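You operate a simulated robot arm through the tools that you are given. There is no shell and no other tool.

You run a simulated robot arm. Do the job below in one go: nothing can be reset, and whatever is moved stays where it is left.

TASK
Top up the washing bowl to its line, then stand both cups in it.
Fine: pour from the blue jug and put the jug back. Set down upright: blue water jug, green cup, yellow cup.
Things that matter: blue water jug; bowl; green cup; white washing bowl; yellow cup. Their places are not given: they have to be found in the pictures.

The check looks at the end state, three seconds after you hand in, the way a careful person would. Anything else that was tipped, shoved, dropped, spilled or broken makes it a failure.

THE ROBOT
A 7-joint arm with a two-finger parallel gripper, fixed in place. Base frame: the origin is on the floor under the middle of its stand, x ahead of it, y to its left, z up. Units: mm, degrees, N and s.
It reaches about 1147 mm from its shoulder. Its first joint turns from -166.0 to 166.0 degrees. Payload 3.43 kg.
The tool frame sits at the grasp point between the pads (the TCP): z along the fingers, y along the line on which they close. The tips reach 30 mm beyond it. The gripper opens to 94 mm. The fingers are 28 mm wide and 10 mm thick; the gripper's body (50 by 96 mm) begins 55 mm behind the TCP.
Orientation is told as [roll, pitch, yaw] about the base's x, y, z axes, in that order, counted from this pose: with the fingers straight down and closing along the base's y, the tool's x points along the base's -x, its y along +y and its z along -z.

THE INTERFACE
- The arm moves only by the tool arm_command. Its argument "plan" is a list of rows, each a list of 6 numbers: the shift along the base's x, y, z in mm, then the turn, a rotation vector about the base's x, y, z in degrees. In form: [[dx, dy, dz, wx, wy, wz], ...]. A call has 1 to 20 rows; each row is the pose to reach, as a shift and turn from the pose commanded when the call began. "jaw" is the gripper command, from -1 (fully open) to 1 (shut), values between in proportion, set as the call begins (left out, the last holds). Rows are played at 5 a second. More than 50 mm and 8.6 degrees between two rows, or a gripper value outside its range, and nothing of the call is played. Where a pose cannot be reached the arm comes as near as it can. A force on the tool above 40 N (or 10 N above the force at the start of the call, whichever is more), or a blocked arm, ends the call early, and 0.2 s more pass. The fingers move at their own pace (about 45 mm/s each) and stop on an object; they squeeze with about 30 N. The grip force told is the motor's: it shows also when the fingers shut on nothing. Time passes only in rows, and 0.2 s behind the last, so rows that repeat a pose let the fingers close. It gives the time, the measured TCP pose, the force on the tool (base axes), the opening and the grip force at its end, in the units of the frame above (readings bear some noise), with the torque about the TCP (base axes, N m) and any sound that the robot's microphone picked up, and new pictures: "show" is both (left out), scene, wrist or none.
- Cameras (640 x 400 px; columns grow to the right, rows downward): "scene" is fixed at [220.2, 650.9, 1296.1]; the picture's right is [-0.72, -0.69, 0.00], its down [-0.44, 0.46, -0.77] and it looks along [0.53, -0.56, -0.64] (base axes); focal length 214 px, centre (320, 200). "wrist" rides on the gripper at [76, 14, -103] in the tool frame; the picture's right is [-0.18, 0.98, 0.00], its down [-0.75, -0.14, -0.64] and it looks along [-0.63, -0.12, 0.77] (tool axes); focal length 243 px, centre (320, 200).
- point_at(camera, pixels): there is no depth. For up to 12 entries [column, row, z] of the newest picture of that camera ("zoom" is the newest enlarged one), the place [x, y] in the base frame at which the ray of that pixel passes the height z, good to about 2 mm. No time passes.
- inspect(camera, box): a new picture of the part [left, top, right, bottom] of that camera's present view, enlarged. No time passes.
- close_job(): hands the job in; it is judged then, once.

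Unless the task says otherwise, let go and move clear before handing in.

The tools are called after "Request:" as name(argument=value, ...) on one line, values as JSON. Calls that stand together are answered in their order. arm_command: Moves the arm, as the interface text tells. Its arguments: {"type":"object","properties":{"plan":{"type":"array"},"jaw":{"type":"number"},"show":{"type":"string","enum":["both","scene","wrist","none"]}},"required":["plan"]} The other tools are called the same way: point_at (camera, pixels) gives the place at which the rays of pixels pass given heights; inspect (camera, box) takes an enlarged picture of a part of a camera's view; close_job () hands the job in.

At the start:

```text
t: 0.0
tool_pos: [318.0, 468.1, 1204.1]
orientation: [0.0, 0.0, 0.0]
contact_force: [0.5, 0.0, 0.2]
wrist_torque: [-0.02, 0.05, 0.01]
gripper_width: 93.8
grip_force: 0.0
```

scene: 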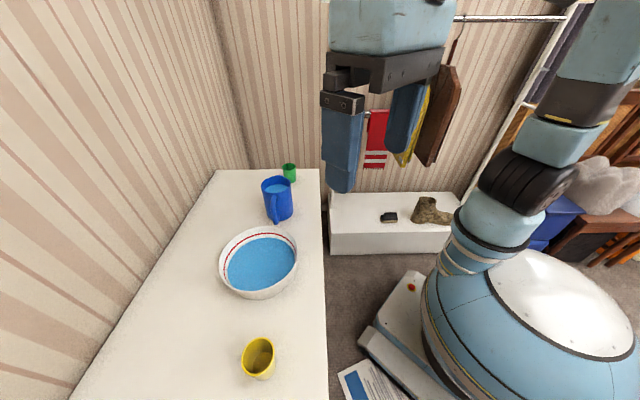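
wrist: 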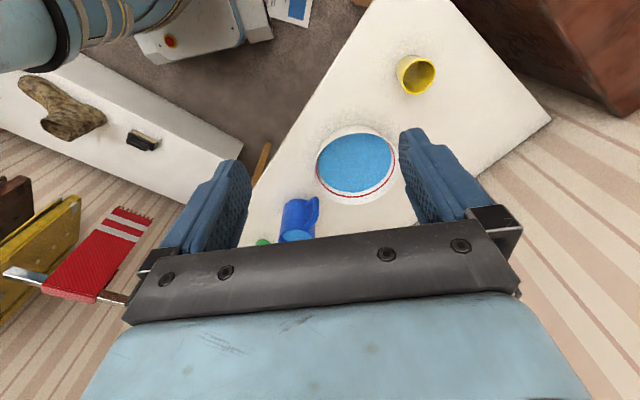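

The scene picture shows the yellow cup near (258,357), the bowl near (259,263), the blue jug near (277,199) and the green cup near (289,172), all on a white counter. I'll enlarge these areas before moving.

Request:
inspect(camera="scene", box=[200, 150, 340, 310])

Request:
inspect(camera="wrist", box=[230, 40, 450, 250])

```text
2.50 times, centred on (270, 230) of scene
```

zoom: 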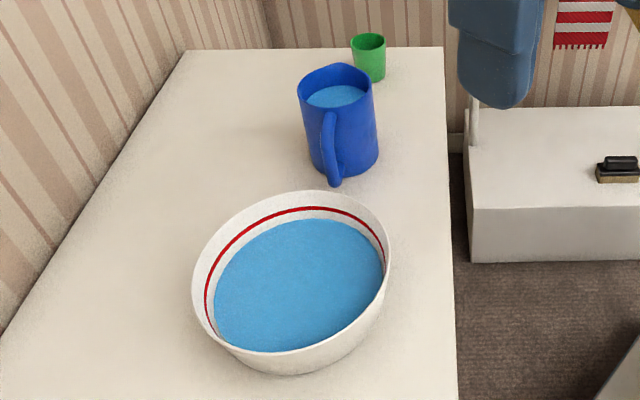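

```text
1.90 times, centred on (340, 145) of wrist
```

zoom: 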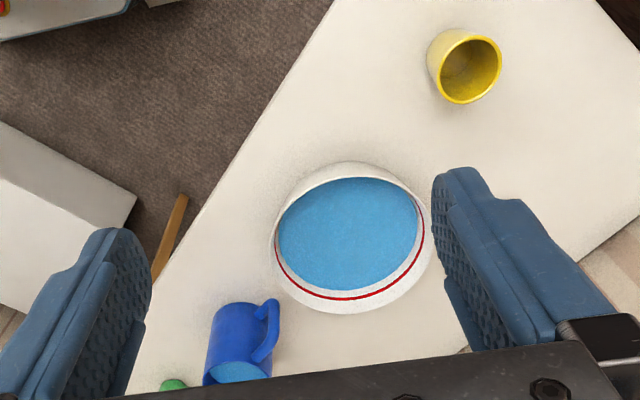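

The zooms show the bowl's water lying below the red line and the jug's handle facing toward the bowl. To get the counter height I'll compare the rays of the two cameras on shared features: the yellow cup, the bowl and the jug handle.

Request:
point_at(camera="scene", pixels=[[258, 353, 700], [258, 353, 800], [258, 353, 900], [259, 265, 700], [259, 265, 800], [259, 265, 900], [277, 185, 800], [277, 185, 900], [320, 170, 700], [320, 170, 800], [289, 166, 800], [327, 399, 700]])

Request:
point_at(camera="wrist", pixels=[[418, 76, 700], [418, 76, 800], [418, 76, 900], [356, 163, 700], [356, 163, 800], [356, 163, 900], [297, 235, 800], [297, 235, 900], [360, 0, 700], [360, 0, 800], [245, 190, 700], [245, 190, 800]])

Request:
inspect(camera="scene", box=[200, 320, 320, 400])

Request:
inspect(camera="scene", box=[245, 150, 325, 230])

```text
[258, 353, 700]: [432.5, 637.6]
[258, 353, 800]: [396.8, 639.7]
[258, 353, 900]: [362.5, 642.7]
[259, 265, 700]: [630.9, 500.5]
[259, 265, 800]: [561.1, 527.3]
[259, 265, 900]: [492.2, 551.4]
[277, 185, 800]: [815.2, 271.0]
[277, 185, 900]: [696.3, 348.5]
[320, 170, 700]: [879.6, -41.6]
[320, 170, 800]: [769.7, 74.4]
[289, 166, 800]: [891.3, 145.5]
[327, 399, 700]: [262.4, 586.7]
```

```text
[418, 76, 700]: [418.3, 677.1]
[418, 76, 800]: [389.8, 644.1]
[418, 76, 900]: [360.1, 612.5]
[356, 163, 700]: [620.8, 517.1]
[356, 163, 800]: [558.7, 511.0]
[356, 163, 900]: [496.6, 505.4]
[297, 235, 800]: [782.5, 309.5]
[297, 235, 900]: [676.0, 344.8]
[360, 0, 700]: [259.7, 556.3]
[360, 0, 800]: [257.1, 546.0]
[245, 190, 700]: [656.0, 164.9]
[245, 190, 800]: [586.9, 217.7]
```

```text
5.00 times, centred on (260, 360) of scene
```

zoom: 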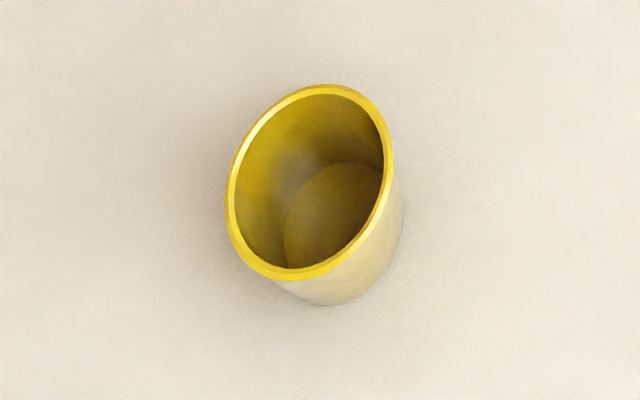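

```text
5.00 times, centred on (285, 190) of scene
```

zoom: 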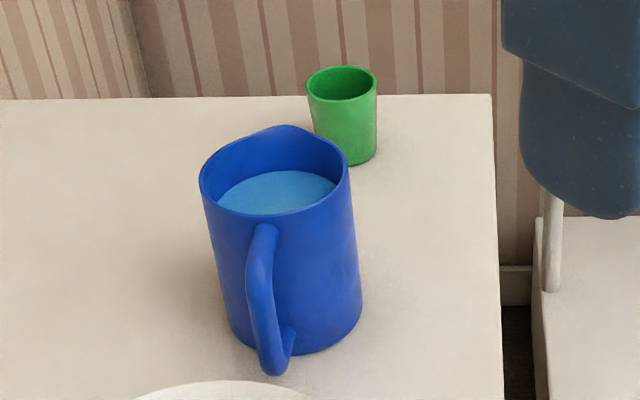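

The rays for the yellow cup rim meet near z≈805, so the counter is probably around z≈720. I'll move the wrist camera to a lower, more central position to see the jug and green cup, which it can't see clearly now.

Request:
arm_command(plan=[[30, -30, 0, 0, 0, 0], [60, -60, 0, 0, 0, 0], [90, -90, 0, 0, 0, 0], [120, -120, 0, 0, 0, 0], [150, -150, 0, 0, 0, 0], [150, -180, 0, 0, 0, 0]], jaw=-1)

```text
t: 1.4
tool_pos: [467.6, 288.3, 1202.1]
orientation: [0.0, 0.1, 0.1]
contact_force: [0.0, 0.8, 0.9]
wrist_torque: [-0.05, 0.0, 0.01]
gripper_width: 94.0
grip_force: 0.0
```

scene: 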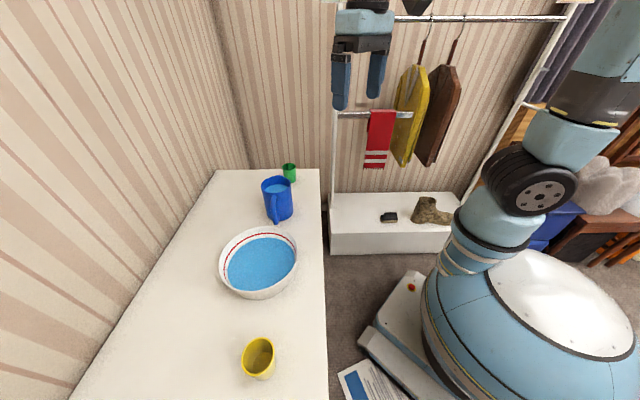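
wrist: 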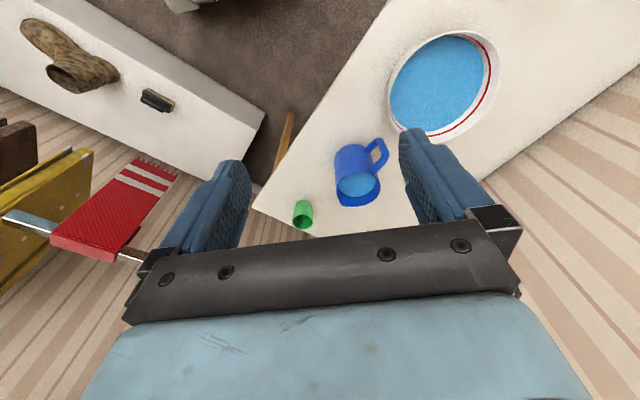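

The wrist picture now shows the jug at (358,172), the green cup at (302,215) and the bowl at (438,85). I'll zoom on them and intersect the rays with the scene camera.

Request:
inspect(camera="wrist", box=[260, 120, 420, 240])

Request:
point_at(camera="wrist", pixels=[[302, 221, 700], [302, 221, 800], [302, 221, 900], [445, 85, 700], [445, 85, 800], [445, 85, 900], [360, 0, 700], [252, 208, 700], [252, 208, 600], [252, 208, 800]])

Request:
point_at(camera="scene", pixels=[[289.5, 166.5, 700], [289.5, 166.5, 800], [289.5, 166.5, 900], [319.5, 169.5, 600], [319.5, 169.5, 700], [319.5, 169.5, 800], [217, 170.5, 600], [217, 170.5, 700], [217, 170.5, 800], [326, 399, 600], [326, 399, 700], [326, 399, 800]])

```text
3.33 times, centred on (340, 180) of wrist
```

zoom: 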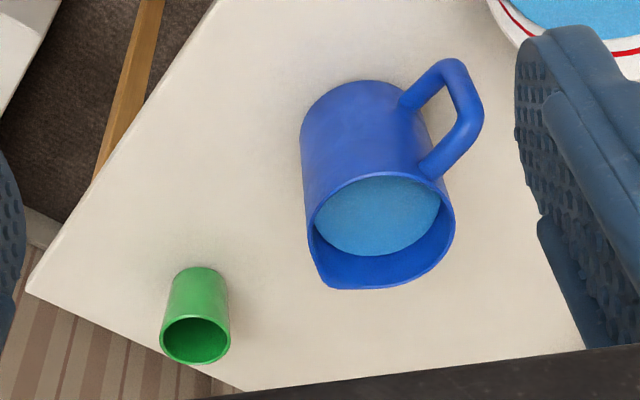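

```text
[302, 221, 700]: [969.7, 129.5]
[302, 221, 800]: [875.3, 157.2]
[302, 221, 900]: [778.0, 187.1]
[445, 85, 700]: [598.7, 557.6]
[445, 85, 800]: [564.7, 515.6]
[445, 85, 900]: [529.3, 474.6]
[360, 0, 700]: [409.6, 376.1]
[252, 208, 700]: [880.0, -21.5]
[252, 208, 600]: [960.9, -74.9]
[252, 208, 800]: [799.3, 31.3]
```

```text
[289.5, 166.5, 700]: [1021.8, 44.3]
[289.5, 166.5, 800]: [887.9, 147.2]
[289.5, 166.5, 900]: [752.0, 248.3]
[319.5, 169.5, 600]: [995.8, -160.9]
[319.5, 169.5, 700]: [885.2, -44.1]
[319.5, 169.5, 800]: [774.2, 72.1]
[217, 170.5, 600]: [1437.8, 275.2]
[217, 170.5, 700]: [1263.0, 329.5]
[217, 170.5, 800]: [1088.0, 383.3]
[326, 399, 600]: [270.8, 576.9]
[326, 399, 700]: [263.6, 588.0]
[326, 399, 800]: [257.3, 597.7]
```

Intersecting the counter corner (scene (319.5,169.5), wrist (252,207)) gives a counter height of about 725. Next I'll refine the jug rim, handle, bowl rim and cup rims at plausible heights.

Request:
point_at(camera="scene", pixels=[[275.8, 184, 800], [275.8, 184, 850], [275.8, 184, 900], [274.3, 224, 725], [274.3, 224, 750], [292, 218, 725], [292, 182, 725], [257.8, 356.4, 800], [258.5, 263, 780], [258.5, 263, 800], [289.3, 166.4, 800], [289.3, 166.4, 820]])

Request:
point_at(camera="wrist", pixels=[[358.3, 188.7, 800], [358.3, 188.7, 850], [358.3, 188.7, 900], [383, 150, 750], [383, 150, 800], [383, 150, 850], [299, 222, 800], [299, 222, 820], [299, 222, 840], [444, 84, 760], [444, 84, 800], [444, 84, 840]])

Request:
inspect(camera="wrist", box=[370, 10, 530, 150])

Request:
inspect(camera="scene", box=[205, 210, 315, 310])

```text
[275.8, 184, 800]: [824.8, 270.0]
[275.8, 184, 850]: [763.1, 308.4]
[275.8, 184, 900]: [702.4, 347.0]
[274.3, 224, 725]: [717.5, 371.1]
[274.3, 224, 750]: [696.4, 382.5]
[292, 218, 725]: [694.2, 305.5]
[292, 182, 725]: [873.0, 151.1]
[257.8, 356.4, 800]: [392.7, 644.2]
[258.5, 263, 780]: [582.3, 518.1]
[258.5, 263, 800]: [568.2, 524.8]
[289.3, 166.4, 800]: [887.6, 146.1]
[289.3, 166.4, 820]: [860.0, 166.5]
```

```text
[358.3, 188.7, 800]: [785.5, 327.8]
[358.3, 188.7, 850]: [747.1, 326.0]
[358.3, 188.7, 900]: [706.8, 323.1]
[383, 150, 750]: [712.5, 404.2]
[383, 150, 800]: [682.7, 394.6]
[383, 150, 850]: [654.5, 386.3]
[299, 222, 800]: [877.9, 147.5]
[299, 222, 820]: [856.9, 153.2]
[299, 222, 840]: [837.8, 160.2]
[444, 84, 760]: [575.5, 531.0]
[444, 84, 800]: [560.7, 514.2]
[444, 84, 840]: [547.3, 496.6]
```

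```text
2.86 times, centred on (450, 80) of wrist
```

zoom: 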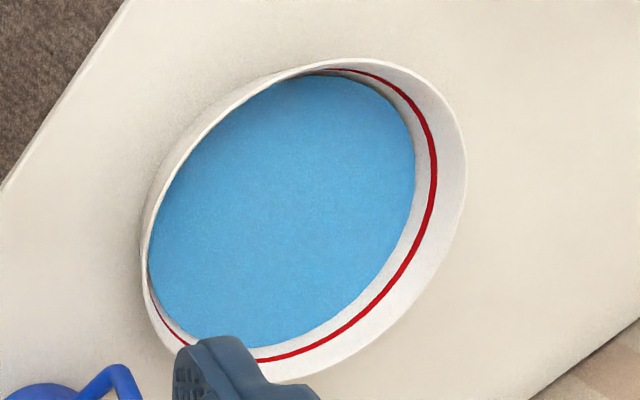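

```text
4.00 times, centred on (260, 260) of scene
```

zoom: 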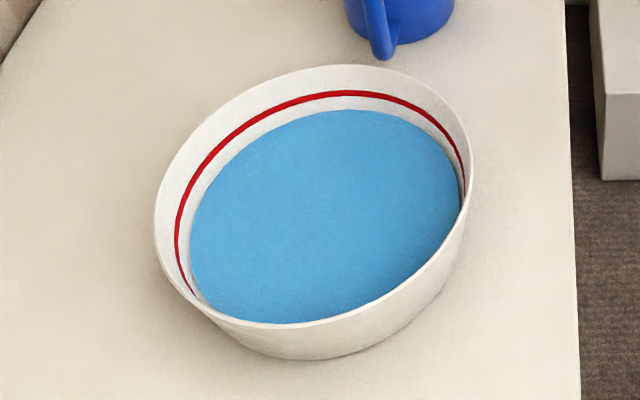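

The rays put the jug rim near z≈870 at about (735,324) and the bowl rim near z≈790 at about (575,520). Next I'll triangulate the handle's outer corners: scene (272,198) and (275,223), wrist (385,159) and (379,139).

Request:
point_at(camera="scene", pixels=[[272, 198, 820], [272, 198, 840], [272, 198, 860], [274.5, 223, 740], [274.5, 223, 760], [274.5, 223, 780], [280, 214, 725], [289.3, 183, 725]])

Request:
point_at(camera="wrist", pixels=[[385, 159, 820], [385, 159, 840], [385, 159, 860], [379, 138.6, 740], [379, 138.6, 760], [379, 138.6, 780], [347, 152, 725], [303.5, 204, 725]])

```text
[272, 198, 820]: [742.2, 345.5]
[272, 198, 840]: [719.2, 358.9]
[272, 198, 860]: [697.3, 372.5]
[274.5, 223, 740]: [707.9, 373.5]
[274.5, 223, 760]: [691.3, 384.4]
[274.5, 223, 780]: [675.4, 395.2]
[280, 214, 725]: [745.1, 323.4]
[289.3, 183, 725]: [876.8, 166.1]
```

```text
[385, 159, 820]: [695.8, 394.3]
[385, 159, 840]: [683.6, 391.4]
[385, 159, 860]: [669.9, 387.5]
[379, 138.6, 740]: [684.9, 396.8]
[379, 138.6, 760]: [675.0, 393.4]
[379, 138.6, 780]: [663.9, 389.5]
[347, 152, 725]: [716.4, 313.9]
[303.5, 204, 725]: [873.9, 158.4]
```

The handle's outer bar is near (680,391) and points from the jug toward the bowl, roughly along (-0.7,0.7). I'll yaw the tool -45° while moving above the bowl area, then tilt it to get a level side view of the handle.

Request:
arm_command(plan=[[11.5, 27.75, -12.5, 0, 0, -5.625], [23, 55.5, -25, 0, 0, -11.25], [34.5, 83.25, -37.5, 0, 0, -16.875], [46, 111, -50, 0, 0, -22.5], [57.5, 138.75, -62.5, 0, 0, -28.125], [69, 166.5, -75, 0, 0, -33.75], [80.5, 194.25, -87.5, 0, 0, -39.375], [92, 222, -100, 0, 0, -45]])

```text
t: 3.2
tool_pos: [558.2, 510.9, 1103.7]
orientation: [0.0, 0.0, -45.2]
contact_force: [-0.3, -0.9, 1.5]
wrist_torque: [0.01, 0.0, 0.0]
gripper_width: 93.9
grip_force: 0.0
```

scene: 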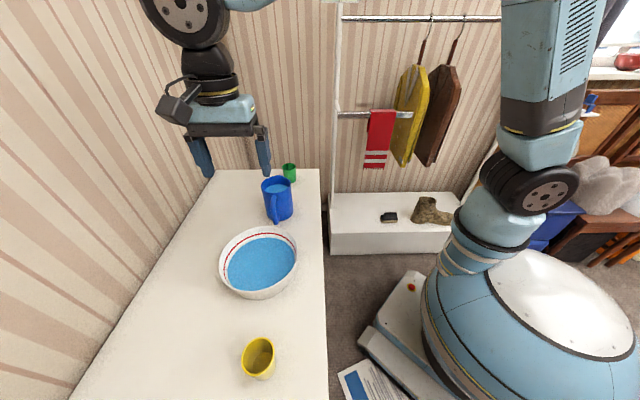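
wrist: 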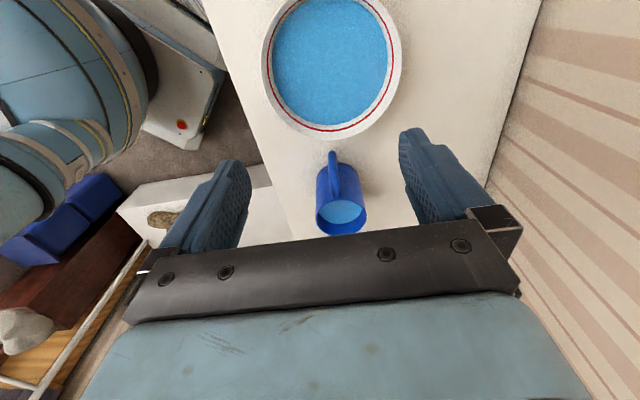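

With the yaw done, the handle points straight up the wrist picture at (333,165), so the tool axis is aligned with it. I'll tilt the fingers 45° toward the jug and descend to z≈920 for the side view.

Request:
arm_command(plan=[[-10, 10, -30, -5.303, -5.303, 0], [-20, 20, -60, -10.607, -10.607, 0], [-20, 20, -90, -15.91, -15.91, 0], [-20, 20, -120, -21.213, -21.213, 0], [-20, 20, -150, -26.517, -26.517, 0], [-20, 20, -180, -31.82, -31.82, 0]])

```text
t: 4.6
tool_pos: [540.3, 531.3, 924.6]
orientation: [0.0, -45.1, -45.1]
contact_force: [0.3, 0.4, 0.6]
wrist_torque: [0.06, 0.01, 0.0]
gripper_width: 93.9
grip_force: 0.0
```

scene: 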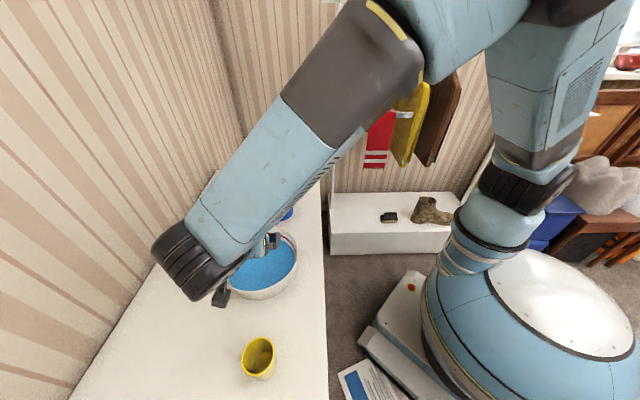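
wrist: 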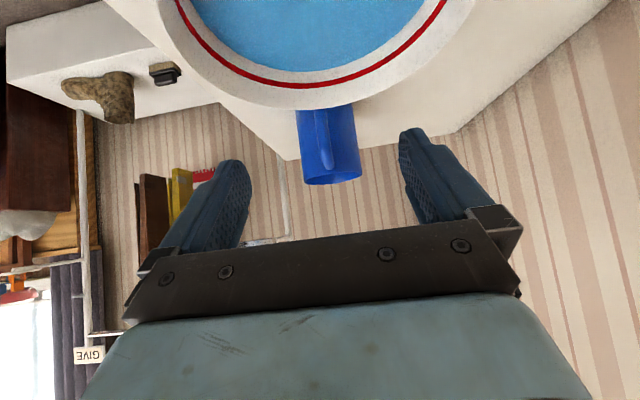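

The wrist view is now level, with the jug at (328,145) and its handle facing me. I'll zoom in to measure the handle.

Request:
inspect(camera="wrist", box=[270, 80, 390, 200])

Request:
inspect(camera="wrist", box=[160, 0, 480, 120])

```text
3.33 times, centred on (330, 140) of wrist
```

zoom: 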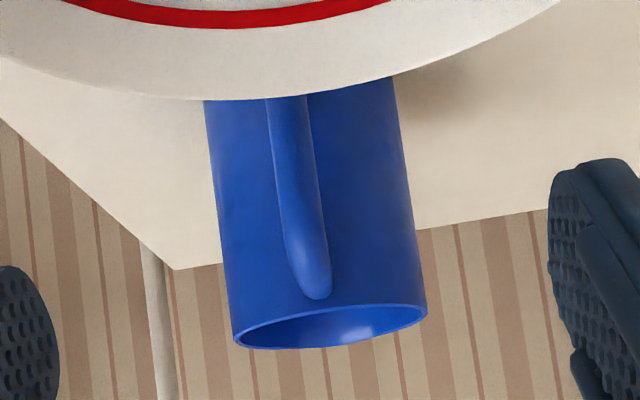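

```text
2.00 times, centred on (320, 60) of wrist
```

zoom: 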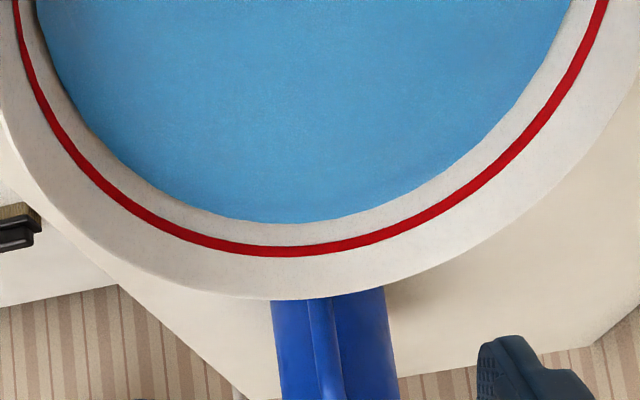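

The side zoom shows the handle bar running from zoom (288,105) to (316,292), just below the rim ellipse at (330,327). I'll turn those into rays and fix the heights.

Request:
point_at(camera="wrist", pixels=[[328.8, 167.6, 840], [328.8, 167.6, 860], [324.9, 140, 800], [324.9, 140, 820], [320.4, 111.5, 760], [320.4, 111.5, 780], [333, 178.1, 860], [333, 178.1, 880], [304.2, 182.9, 870], [362.1, 172.4, 870], [299.4, 140, 820], [356.1, 137, 820]])

Request:
point_at(camera="wrist", pixels=[[325, 77, 790], [325, 77, 800], [170, 0, 790], [498, 0, 790], [318, 110, 740], [318, 110, 790], [318, 63, 770], [318, 48, 760]])

```text
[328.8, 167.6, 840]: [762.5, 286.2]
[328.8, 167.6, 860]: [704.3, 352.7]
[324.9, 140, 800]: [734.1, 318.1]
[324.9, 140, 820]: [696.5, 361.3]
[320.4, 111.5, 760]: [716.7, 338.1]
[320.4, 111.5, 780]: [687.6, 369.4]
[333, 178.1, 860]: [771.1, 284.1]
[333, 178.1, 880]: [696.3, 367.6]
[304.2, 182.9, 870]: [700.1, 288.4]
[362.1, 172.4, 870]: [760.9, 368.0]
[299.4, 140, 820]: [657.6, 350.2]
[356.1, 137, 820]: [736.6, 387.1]
```

```text
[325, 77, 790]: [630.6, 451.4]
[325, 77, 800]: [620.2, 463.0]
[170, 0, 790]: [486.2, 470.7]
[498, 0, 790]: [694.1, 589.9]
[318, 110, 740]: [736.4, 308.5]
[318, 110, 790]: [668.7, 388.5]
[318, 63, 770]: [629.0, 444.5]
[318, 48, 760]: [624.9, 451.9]
```

The handle bar sits near (676,383), spanning z≈770–865 and about 14 mm thick. The jug axis is near (733,326), with the rim at z≈870. Before touching anything I'll test with an empty hand whether the wrist can swing to the tilt needed for pouring at the spot beside the bowl.

Request:
arm_command(plan=[[-4, 6, 20, 5.2, 5.2, 0], [-8, 12, 40, 10.4, 10.4, 0], [-12, 18, 60, 15.6, 15.6, 0], [-16, 25, 70, 20.8, 20.8, 0], [-20, 31, 80, 26.0, 26.0, 0], [-24, 37, 80, 31.2, 31.2, 0], [-28, 43, 80, 36.4, 36.4, 0], [-32, 49, 80, 41.6, 41.6, 0], [-36, 55, 80, 46.8, 46.8, 0], [-40, 61, 80, 52.0, 52.0, 0], [-44, 67, 80, 57.2, 57.2, 0], [-50, 75, 80, 62.4, 62.4, 0], [-56, 81, 80, 67.2, 67.2, 0]])

```text
t: 7.4
tool_pos: [483.4, 610.8, 1003.0]
orientation: [0.2, 50.2, -45.0]
contact_force: [-1.4, 0.1, 0.7]
wrist_torque: [-0.02, -0.05, -0.05]
gripper_width: 93.8
grip_force: 0.0
```

scene: 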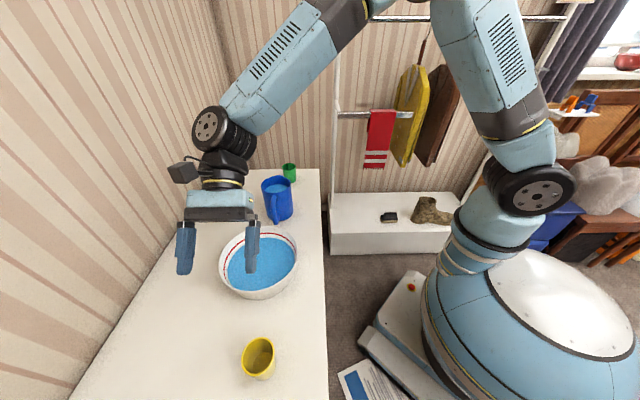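
wrist: 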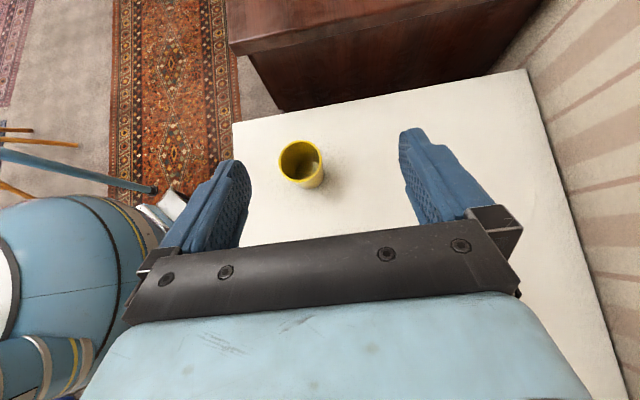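

The wrist reached +50° with no trouble, and the bowl stays visible to the scene camera in that pose. While the wrist sees the yellow cup at (301,163), I'll measure it.

Request:
inspect(camera="wrist", box=[260, 120, 350, 200])

Request:
point_at(camera="wrist", pixels=[[300, 158, 725], [300, 158, 780], [300, 158, 800], [300, 158, 820], [233, 123, 725], [525, 71, 725]])

Request:
point_at(camera="scene", pixels=[[257.8, 356.4, 780], [257.8, 356.4, 800], [257.8, 356.4, 820], [261.2, 381.2, 725]])

```text
5.00 times, centred on (305, 160) of wrist
```

zoom: 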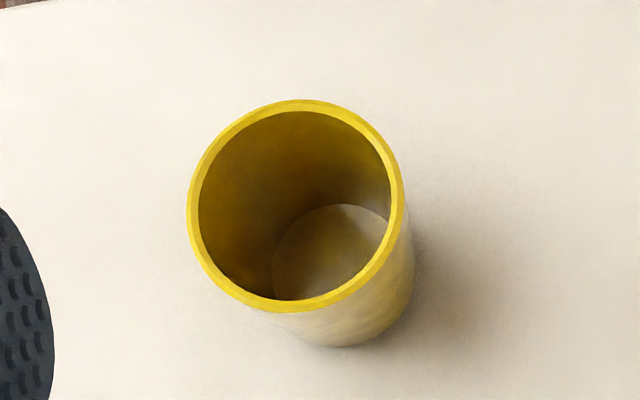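

```text
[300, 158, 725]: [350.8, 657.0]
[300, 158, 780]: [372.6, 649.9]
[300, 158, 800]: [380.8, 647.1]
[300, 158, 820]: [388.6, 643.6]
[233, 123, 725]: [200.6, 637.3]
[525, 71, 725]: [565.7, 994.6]
```

```text
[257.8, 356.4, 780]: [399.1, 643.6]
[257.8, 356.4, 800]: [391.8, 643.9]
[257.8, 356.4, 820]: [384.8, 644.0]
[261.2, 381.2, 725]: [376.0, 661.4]
```

The cup rim measures about 59 mm across at (386,644), z≈812, so it can be gripped from above. Next I'll go to a pre-grasp above the jug handle with the fingers tilted 20° toward the jug.

Request:
arm_command(plan=[[16, -20, 10, -4.95, -4.95, 0], [33, -40, 10, -9.9, -9.9, 0], [49, -60, 5, -14.85, -14.85, 0], [65, -80, 0, -19.8, -19.8, 0], [82, -100, -5, -24.75, -24.75, 0], [98, -120, -10, -29.7, -29.7, 0], [114, -140, -15, -34.65, -34.65, 0], [131, -160, -20, -39.6, -39.6, 0], [147, -180, -30, -44.55, -44.55, 0], [163.5, -198.6, -40, -49.5, -49.5, 0], [163.5, -198.6, -40, -49.5, -49.5, 0]])

```text
t: 9.8
tool_pos: [648.9, 414.8, 962.6]
orientation: [0.1, -20.0, -44.9]
contact_force: [-0.6, 0.4, -0.3]
wrist_torque: [0.01, 0.01, 0.0]
gripper_width: 94.2
grip_force: 0.1
```

scene: 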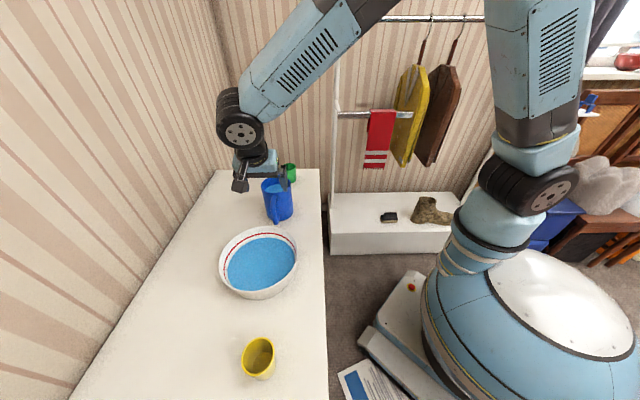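
wrist: 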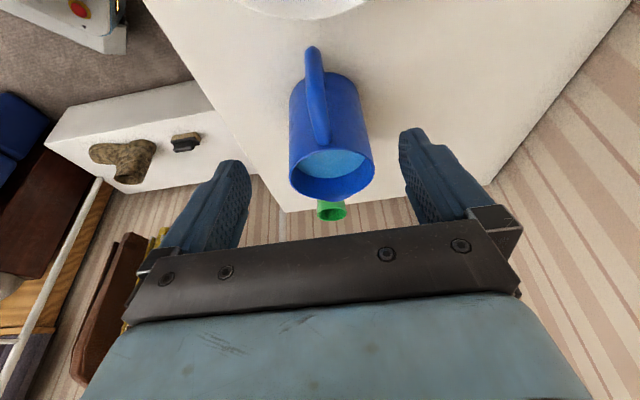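

Request:
inspect(camera="wrist", box=[260, 30, 400, 230])

Request:
point_at(camera="wrist", pixels=[[313, 50, 760], [313, 50, 770], [313, 50, 780], [321, 142, 860], [321, 142, 865], [318, 115, 850], [318, 115, 860], [332, 174, 870], [290, 166, 870], [374, 160, 870], [331, 209, 815], [331, 209, 825]])

```text
2.00 times, centred on (330, 130) of wrist
```

zoom: 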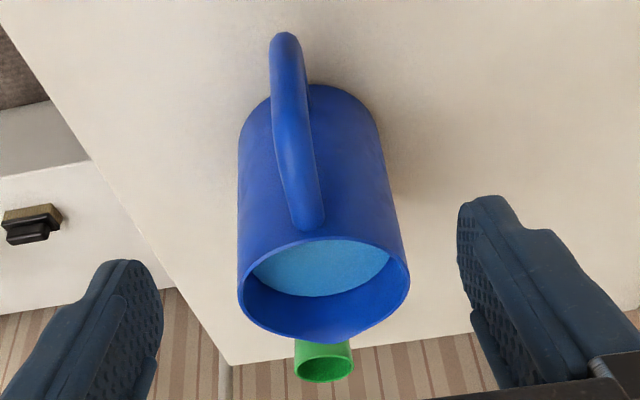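

```text
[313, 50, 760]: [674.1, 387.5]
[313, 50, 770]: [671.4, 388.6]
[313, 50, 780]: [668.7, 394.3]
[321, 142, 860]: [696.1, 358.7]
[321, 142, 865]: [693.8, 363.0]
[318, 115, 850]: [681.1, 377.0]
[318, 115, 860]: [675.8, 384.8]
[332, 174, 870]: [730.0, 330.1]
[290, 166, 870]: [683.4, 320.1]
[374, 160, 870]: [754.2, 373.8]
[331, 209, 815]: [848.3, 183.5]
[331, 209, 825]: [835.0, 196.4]
```

The zoomed view agrees with the earlier estimate: the handle's upper outer corner is at zoom (284,103), z≈860, and its lower corner at zoom (285,40), z≈765. The handle plane is at x+y≈1060. I'll descend with the fingers straddling the handle.

Request:
arm_command(plan=[[4, -4, -28, 0, 0, 0], [9, -9, -56, 0, 0, 0], [14, -14, -84, 0, 0, 0], [20, -20, -110, 0, 0, 0], [26.7, -26.8, -138, 0, 0, 0], [26.7, -26.8, -138, 0, 0, 0]])

```text
t: 11.2
tool_pos: [674.4, 386.1, 824.9]
orientation: [-0.1, -19.9, -45.1]
contact_force: [0.4, -0.2, 0.7]
wrist_torque: [0.03, 0.0, 0.0]
gripper_width: 93.9
grip_force: 0.1
```

scene: 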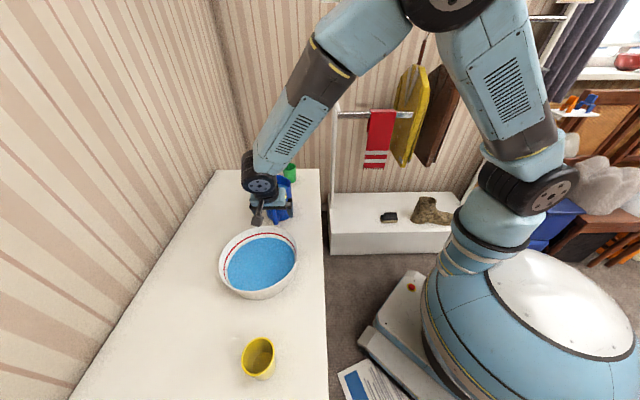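
wrist: 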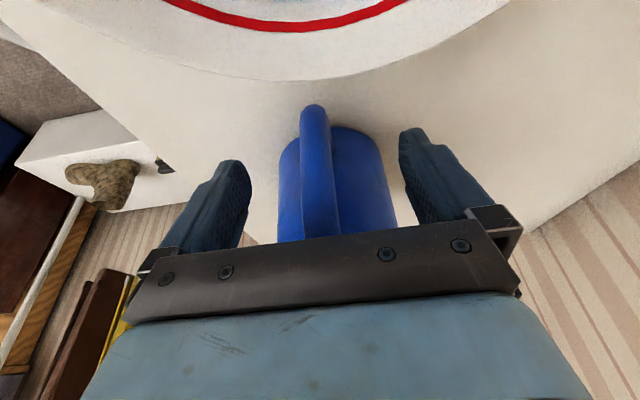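

The handle sits between the fingers at column 318 with no contact force. I'll close partway to about 30 mm and check that it's centred before gripping.

Request:
arm_command(plan=[[0, 0, 0, 0, 0, 0], [0, 0, 0, 0, 0, 0], [0, 0, 0, 0, 0, 0], [0, 0, 0, 0, 0, 0]], jaw=0.36, show="wrist")

Request:
inspect(camera="wrist", box=[240, 90, 400, 250])

```text
t: 12.2
tool_pos: [674.0, 385.7, 824.5]
orientation: [0.0, -19.9, -45.0]
contact_force: [-0.1, 0.1, 0.2]
wrist_torque: [0.03, -0.04, 0.0]
gripper_width: 30.2
grip_force: 0.1
```

wrist: 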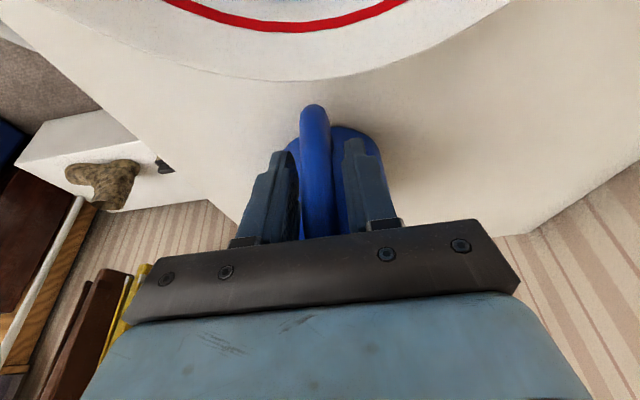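

```text
2.50 times, centred on (320, 170) of wrist
```

zoom: 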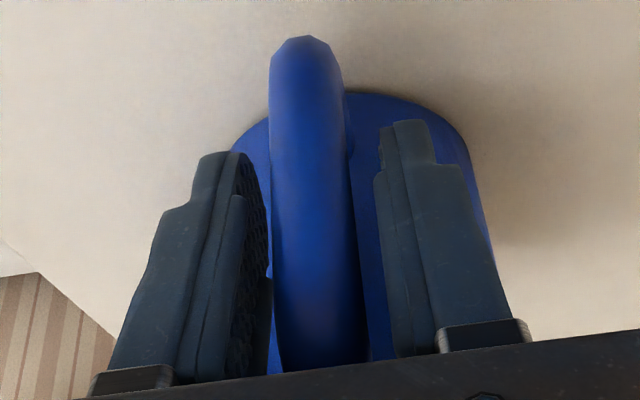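

The handle (zoom columns 275–365) sits slightly left of the centre between the pads (268–385), about 1.5 mm toward the robot. I'll shift by that amount and close firmly.

Request:
arm_command(plan=[[-1.1, -1.1, 0, 0, 0, 0], [-1.1, -1.1, 0, 0, 0, 0]], show="none")

Request:
arm_command(plan=[[0, 0, 0, 0, 0, 0], [0, 0, 0, 0, 0, 0], [0, 0, 0, 0, 0, 0], [0, 0, 0, 0, 0, 0], [0, 0, 0, 0, 0, 0]], jaw=1)

```text
t: 12.8
tool_pos: [672.6, 385.1, 825.2]
orientation: [0.0, -19.8, -45.0]
contact_force: [-0.5, -0.1, 0.2]
wrist_torque: [0.02, 0.01, 0.0]
gripper_width: 30.1
grip_force: 0.1
```

```text
t: 14.0
tool_pos: [673.7, 384.5, 824.3]
orientation: [0.0, -19.9, -45.0]
contact_force: [0.4, 1.6, 1.6]
wrist_torque: [-0.22, 0.11, 0.03]
gripper_width: 20.6
grip_force: 30.4
```

scene: 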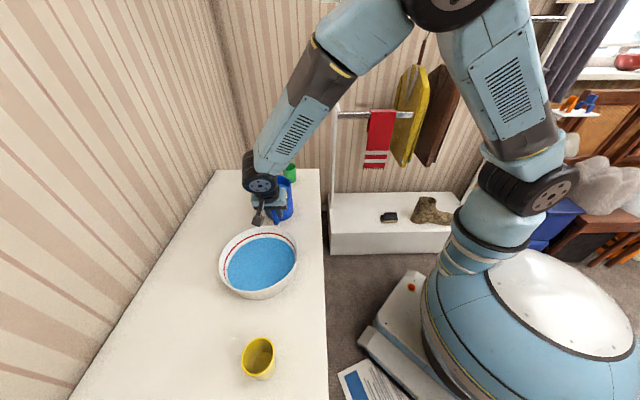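
wrist: 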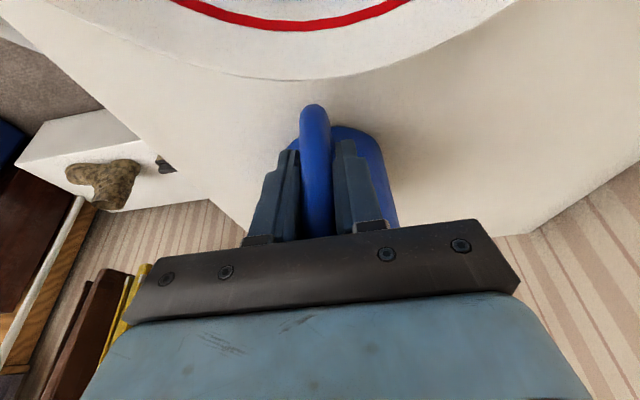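

The grip is firm: 20.6 mm wide at 30.4 N. I'll lift only a few millimetres first and check that the jug stays upright in the grip.

Request:
arm_command(plan=[[0, 0, 2, 0, 0, 0], [0, 0, 4, 0, 0, 0], [0, 0, 7, 0, 0, 0], [0, 0, 10, 0, 0, 0], [0, 0, 10, 0, 0, 0], [0, 0, 10, 0, 0, 0]])

Request:
inspect(camera="wrist", box=[240, 70, 420, 250])

Request:
inspect(camera="scene", box=[240, 150, 320, 230])

```text
t: 15.4
tool_pos: [673.1, 384.9, 835.1]
orientation: [0.0, -20.0, -44.8]
contact_force: [0.3, -0.6, -7.4]
wrist_torque: [0.35, 0.35, -0.01]
gripper_width: 20.5
grip_force: 29.7
```

scene: 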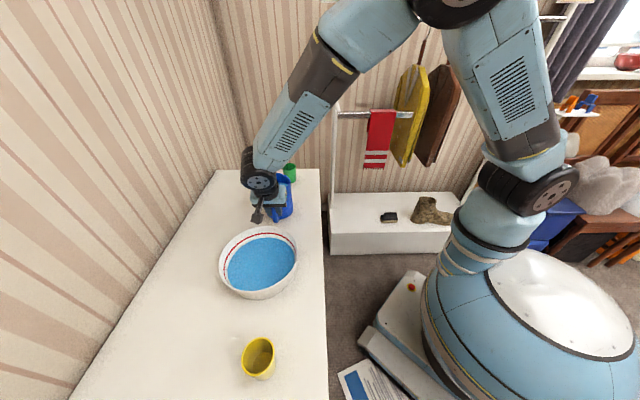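
wrist: 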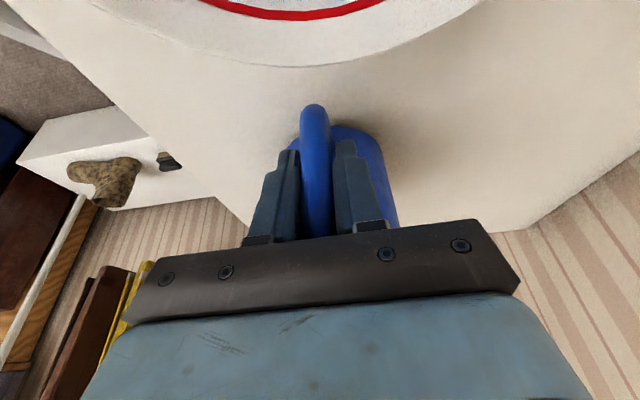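

```text
2.22 times, centred on (330, 160) of wrist
```

zoom: 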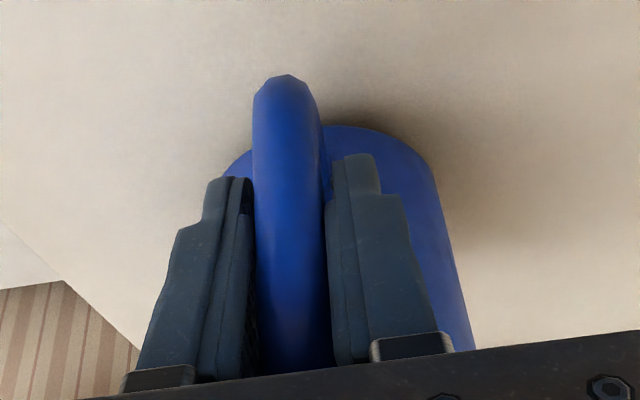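

```text
5.00 times, centred on (280, 190) of scene
```

zoom: 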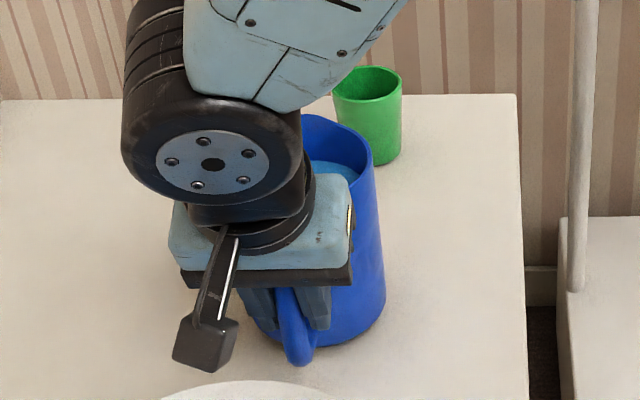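

The jug is clear of the counter, with about 0.75 kg (7.4 N) on the tool and its pose unchanged in the wrist zoom. I'll raise it gently, carry it over to the left of the bowl, and stop upright there.

Request:
arm_command(plan=[[0, 0, 8, 0, 0, 0], [0, 0, 22, 0, 0, 0], [0, 0, 40, 0, 0, 0], [0, 0, 60, 0, 0, 0], [0, 0, 78, 0, 0, 0], [-3, 4, 90, 0, 0, 0], [-10, 12, 95, 0, 0, 0], [-24, 28, 95, 0, 0, 0], [-42, 48, 95, 0, 0, 0], [-62, 70, 95, 0, 0, 0], [-82, 94, 95, 0, 0, 0], [-102, 117, 95, 0, 0, 0], [-122, 140, 95, 0, 0, 0], [-142, 163, 95, 0, 0, 0], [-162, 186, 95, 0, 0, 0], [-182, 209, 95, 0, 0, 0], [-202, 232, 95, 0, 0, 0], [-217, 249, 95, 0, 0, 0], [-226, 259, 95, 0, 0, 0], [-230.5, 264.5, 95, 0, 0, 0]])

```text
t: 19.6
tool_pos: [440.8, 651.5, 929.7]
orientation: [0.0, -19.9, -45.0]
contact_force: [0.4, 0.6, -7.4]
wrist_torque: [0.32, 0.35, 0.01]
gripper_width: 20.5
grip_force: 30.2
```

scene: 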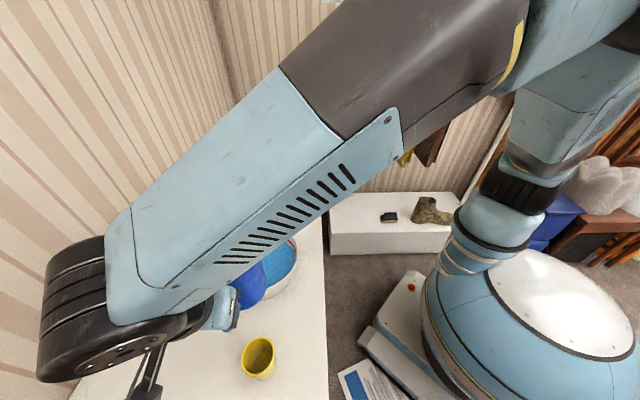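
wrist: 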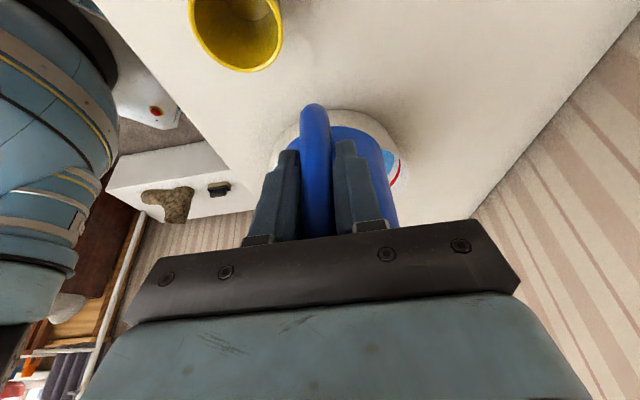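

The jug is upright left of the bowl, with its weight and grip unchanged. I'll tilt it to 24°, keeping the spout over the bowl, and watch the weight reading for the start of flow.

Request:
arm_command(plan=[[-1.9, 1.9, 4.9, 2.83, 2.83, 0], [-3.3, 3.3, 14.2, 5.66, 5.66, 0], [-4.2, 4.2, 23.1, 8.49, 8.49, 0], [-4.5, 4.5, 31.2, 11.31, 11.31, 0], [-4.4, 4.4, 38.8, 14.14, 14.14, 0], [-3.7, 3.7, 45.6, 16.97, 16.97, 0], [-3.7, 3.7, 45.6, 16.97, 16.97, 0]])

Request:
inspect(camera="scene", box=[200, 210, 320, 310])

```text
t: 21.2
tool_pos: [438.2, 654.5, 975.4]
orientation: [0.0, 4.1, -45.0]
contact_force: [-0.1, -0.1, -7.7]
wrist_torque: [0.27, 0.27, -0.03]
gripper_width: 20.6
grip_force: 30.4
```

scene: 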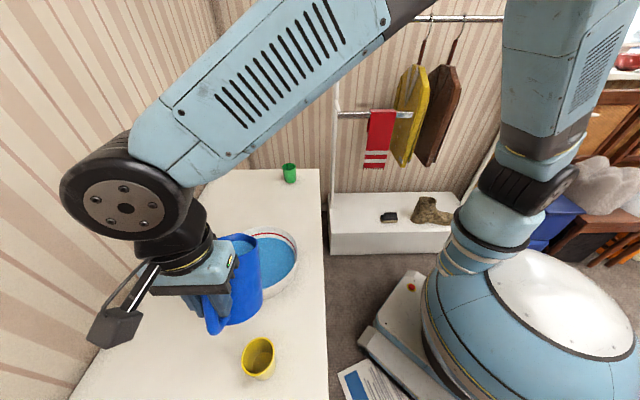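
wrist: 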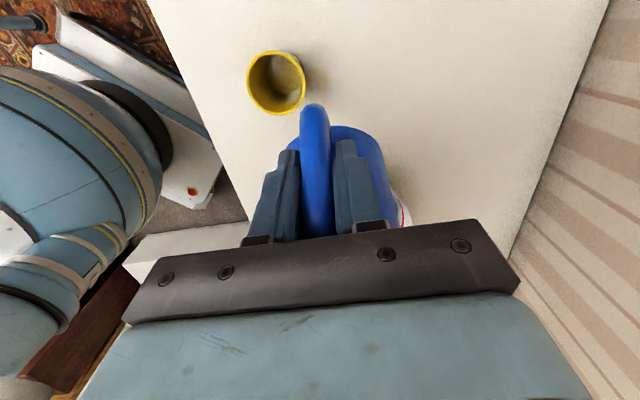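

```text
4.00 times, centred on (260, 260) of scene
```

zoom: 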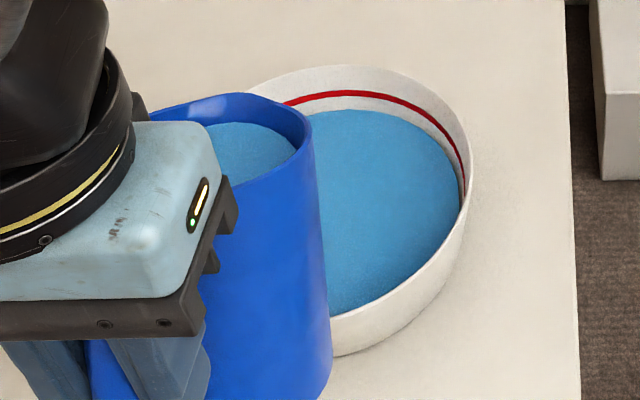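

The zoom shows the jug's water at (250,145), still short of the spout lip near (308,130), with the lip above the bowl. I'll check exactly where that lip lies over the bowl.

Request:
point_at(camera="zoom", pixels=[[308, 125, 957], [308, 125, 940], [308, 140, 957], [305, 150, 957], [385, 68, 787], [470, 150, 787], [345, 100, 780], [330, 315, 787]])

```text
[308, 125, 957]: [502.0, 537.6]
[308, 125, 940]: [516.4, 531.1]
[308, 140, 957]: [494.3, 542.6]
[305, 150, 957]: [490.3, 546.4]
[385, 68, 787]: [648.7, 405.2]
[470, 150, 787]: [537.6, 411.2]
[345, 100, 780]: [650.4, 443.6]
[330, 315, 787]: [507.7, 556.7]
```

Projecting the spout lip straight down lands at about zoom (316,280), inside the bowl's water, and the outward flow will carry it nearer the centre. I'll tilt on to about 32° and hold.

Request:
arm_command(plan=[[1.2, -1.2, 6, 2.83, 2.83, 0], [2, -2, 8.8, 4.24, 4.24, 0], [3, -3, 11.4, 5.66, 5.66, 0], [3, -3, 11.4, 5.66, 5.66, 0], [3, -3, 11.4, 5.66, 5.66, 0]], show="scene")

Request:
inspect(camera="scene", box=[200, 210, 320, 310])

```text
t: 22.4
tool_pos: [442.1, 649.9, 988.0]
orientation: [0.0, 12.1, -45.0]
contact_force: [-0.3, 0.3, -7.4]
wrist_torque: [0.2, 0.21, -0.01]
gripper_width: 20.9
grip_force: 29.8
```

scene: 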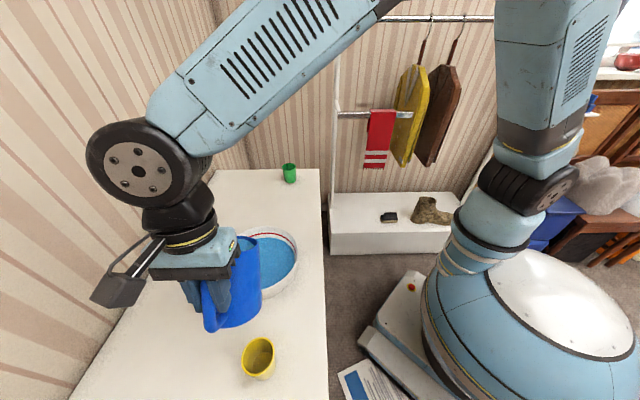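

```text
4.00 times, centred on (260, 260) of scene
```

zoom: 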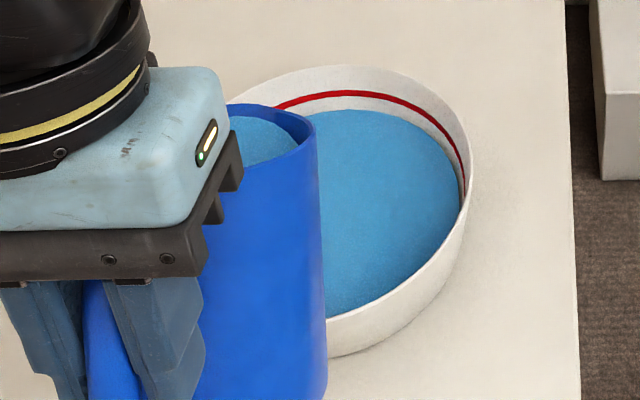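

There's no flow yet: the weight is steady at 7.4 N and the jug water at zoom (255,120) is almost at the lip. I'll add a few degrees more and hold.

Request:
arm_command(plan=[[1.1, -1.1, 2.2, 1.41, 1.41, 0], [2.2, -2.2, 4.4, 2.83, 2.83, 0], [2.2, -2.2, 4.4, 2.83, 2.83, 0], [2.2, -2.2, 4.4, 2.83, 2.83, 0]], show="scene")

Request:
inspect(camera="scene", box=[200, 210, 320, 310])

```text
t: 23.4
tool_pos: [444.9, 648.3, 991.0]
orientation: [0.0, 16.1, -45.0]
contact_force: [-0.4, 0.3, -6.4]
wrist_torque: [0.24, 0.17, 0.01]
gripper_width: 20.5
grip_force: 29.6
```

scene: 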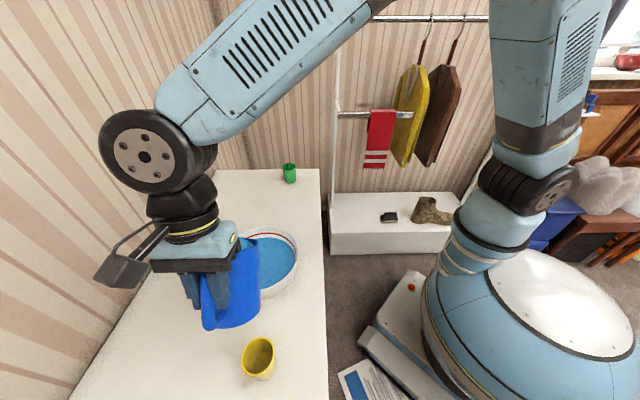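

```text
4.00 times, centred on (260, 260) of scene
```

zoom: 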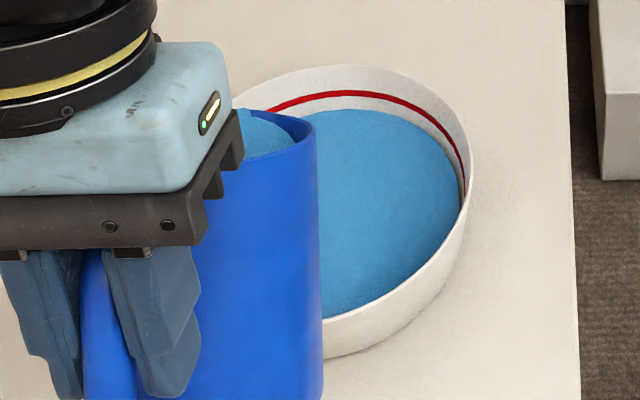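

The weight reading dropped slightly to 6.4 N, which could be noise or first flow. I'll hold and re-read before tilting more.

Request:
arm_command(plan=[[0, 0, 0, 0, 0, 0], [0, 0, 0, 0, 0, 0], [0, 0, 0, 0, 0, 0]], show="none")

Request:
arm_command(plan=[[1.3, -1.3, 2, 1.41, 1.41, 0], [2.8, -2.8, 3.8, 2.83, 2.83, 0], [2.8, -2.8, 3.8, 2.83, 2.83, 0], [2.8, -2.8, 3.8, 2.83, 2.83, 0]], show="scene")

Request:
inspect(camera="scene", box=[200, 210, 320, 310])

```text
t: 24.2
tool_pos: [445.2, 647.1, 991.4]
orientation: [-0.1, 16.1, -45.0]
contact_force: [-0.7, -0.3, -7.7]
wrist_torque: [0.18, 0.21, 0.02]
gripper_width: 20.6
grip_force: 29.8
```

```text
t: 25.2
tool_pos: [447.4, 643.4, 997.2]
orientation: [-0.1, 20.1, -45.0]
contact_force: [0.5, -0.6, -6.6]
wrist_torque: [0.17, 0.18, 0.02]
gripper_width: 20.8
grip_force: 28.9
```

scene: 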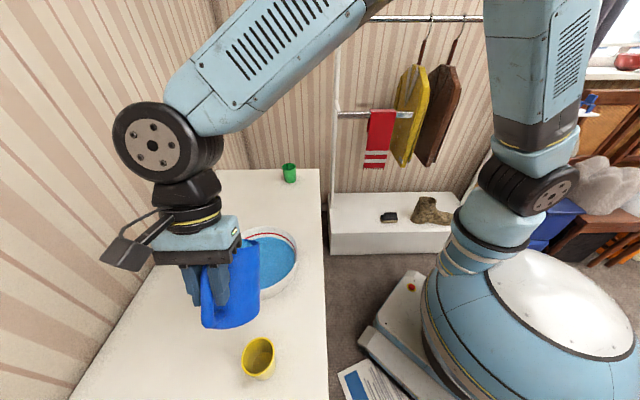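

```text
4.00 times, centred on (260, 260) of scene
```

zoom: 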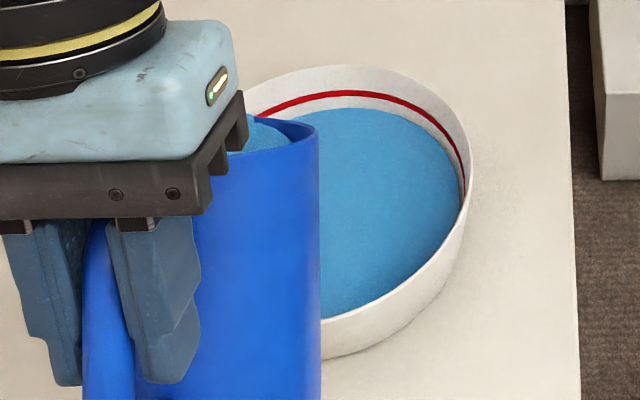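

At 40° the jug's water nearly reaches the lip and the weight is about 6.6 N. I'll go to 44° and hold a second.

Request:
arm_command(plan=[[1.5, -1.5, 1.4, 1.41, 1.41, 0], [3.2, -3.2, 2.9, 2.83, 2.83, 0], [3.2, -3.2, 2.9, 2.83, 2.83, 0], [3.2, -3.2, 2.9, 2.83, 2.83, 0], [3.2, -3.2, 2.9, 2.83, 2.83, 0]], show="scene")

Request:
inspect(camera="scene", box=[200, 210, 320, 310])

```text
t: 26.4
tool_pos: [449.3, 641.3, 998.8]
orientation: [0.0, 24.2, -45.1]
contact_force: [-0.5, -0.6, -7.5]
wrist_torque: [0.17, 0.11, 0.0]
gripper_width: 20.7
grip_force: 29.8
```

scene: 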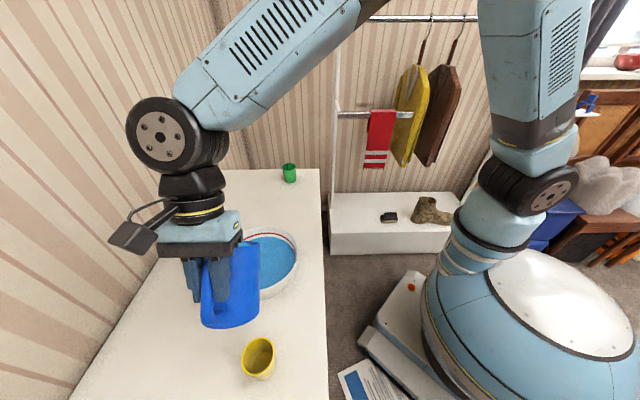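

```text
4.00 times, centred on (260, 260) of scene
```

zoom: 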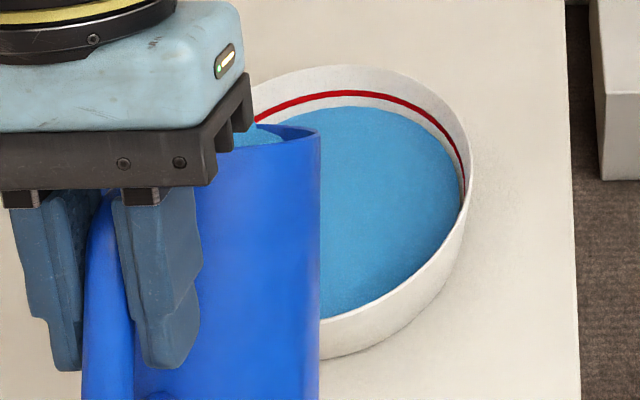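

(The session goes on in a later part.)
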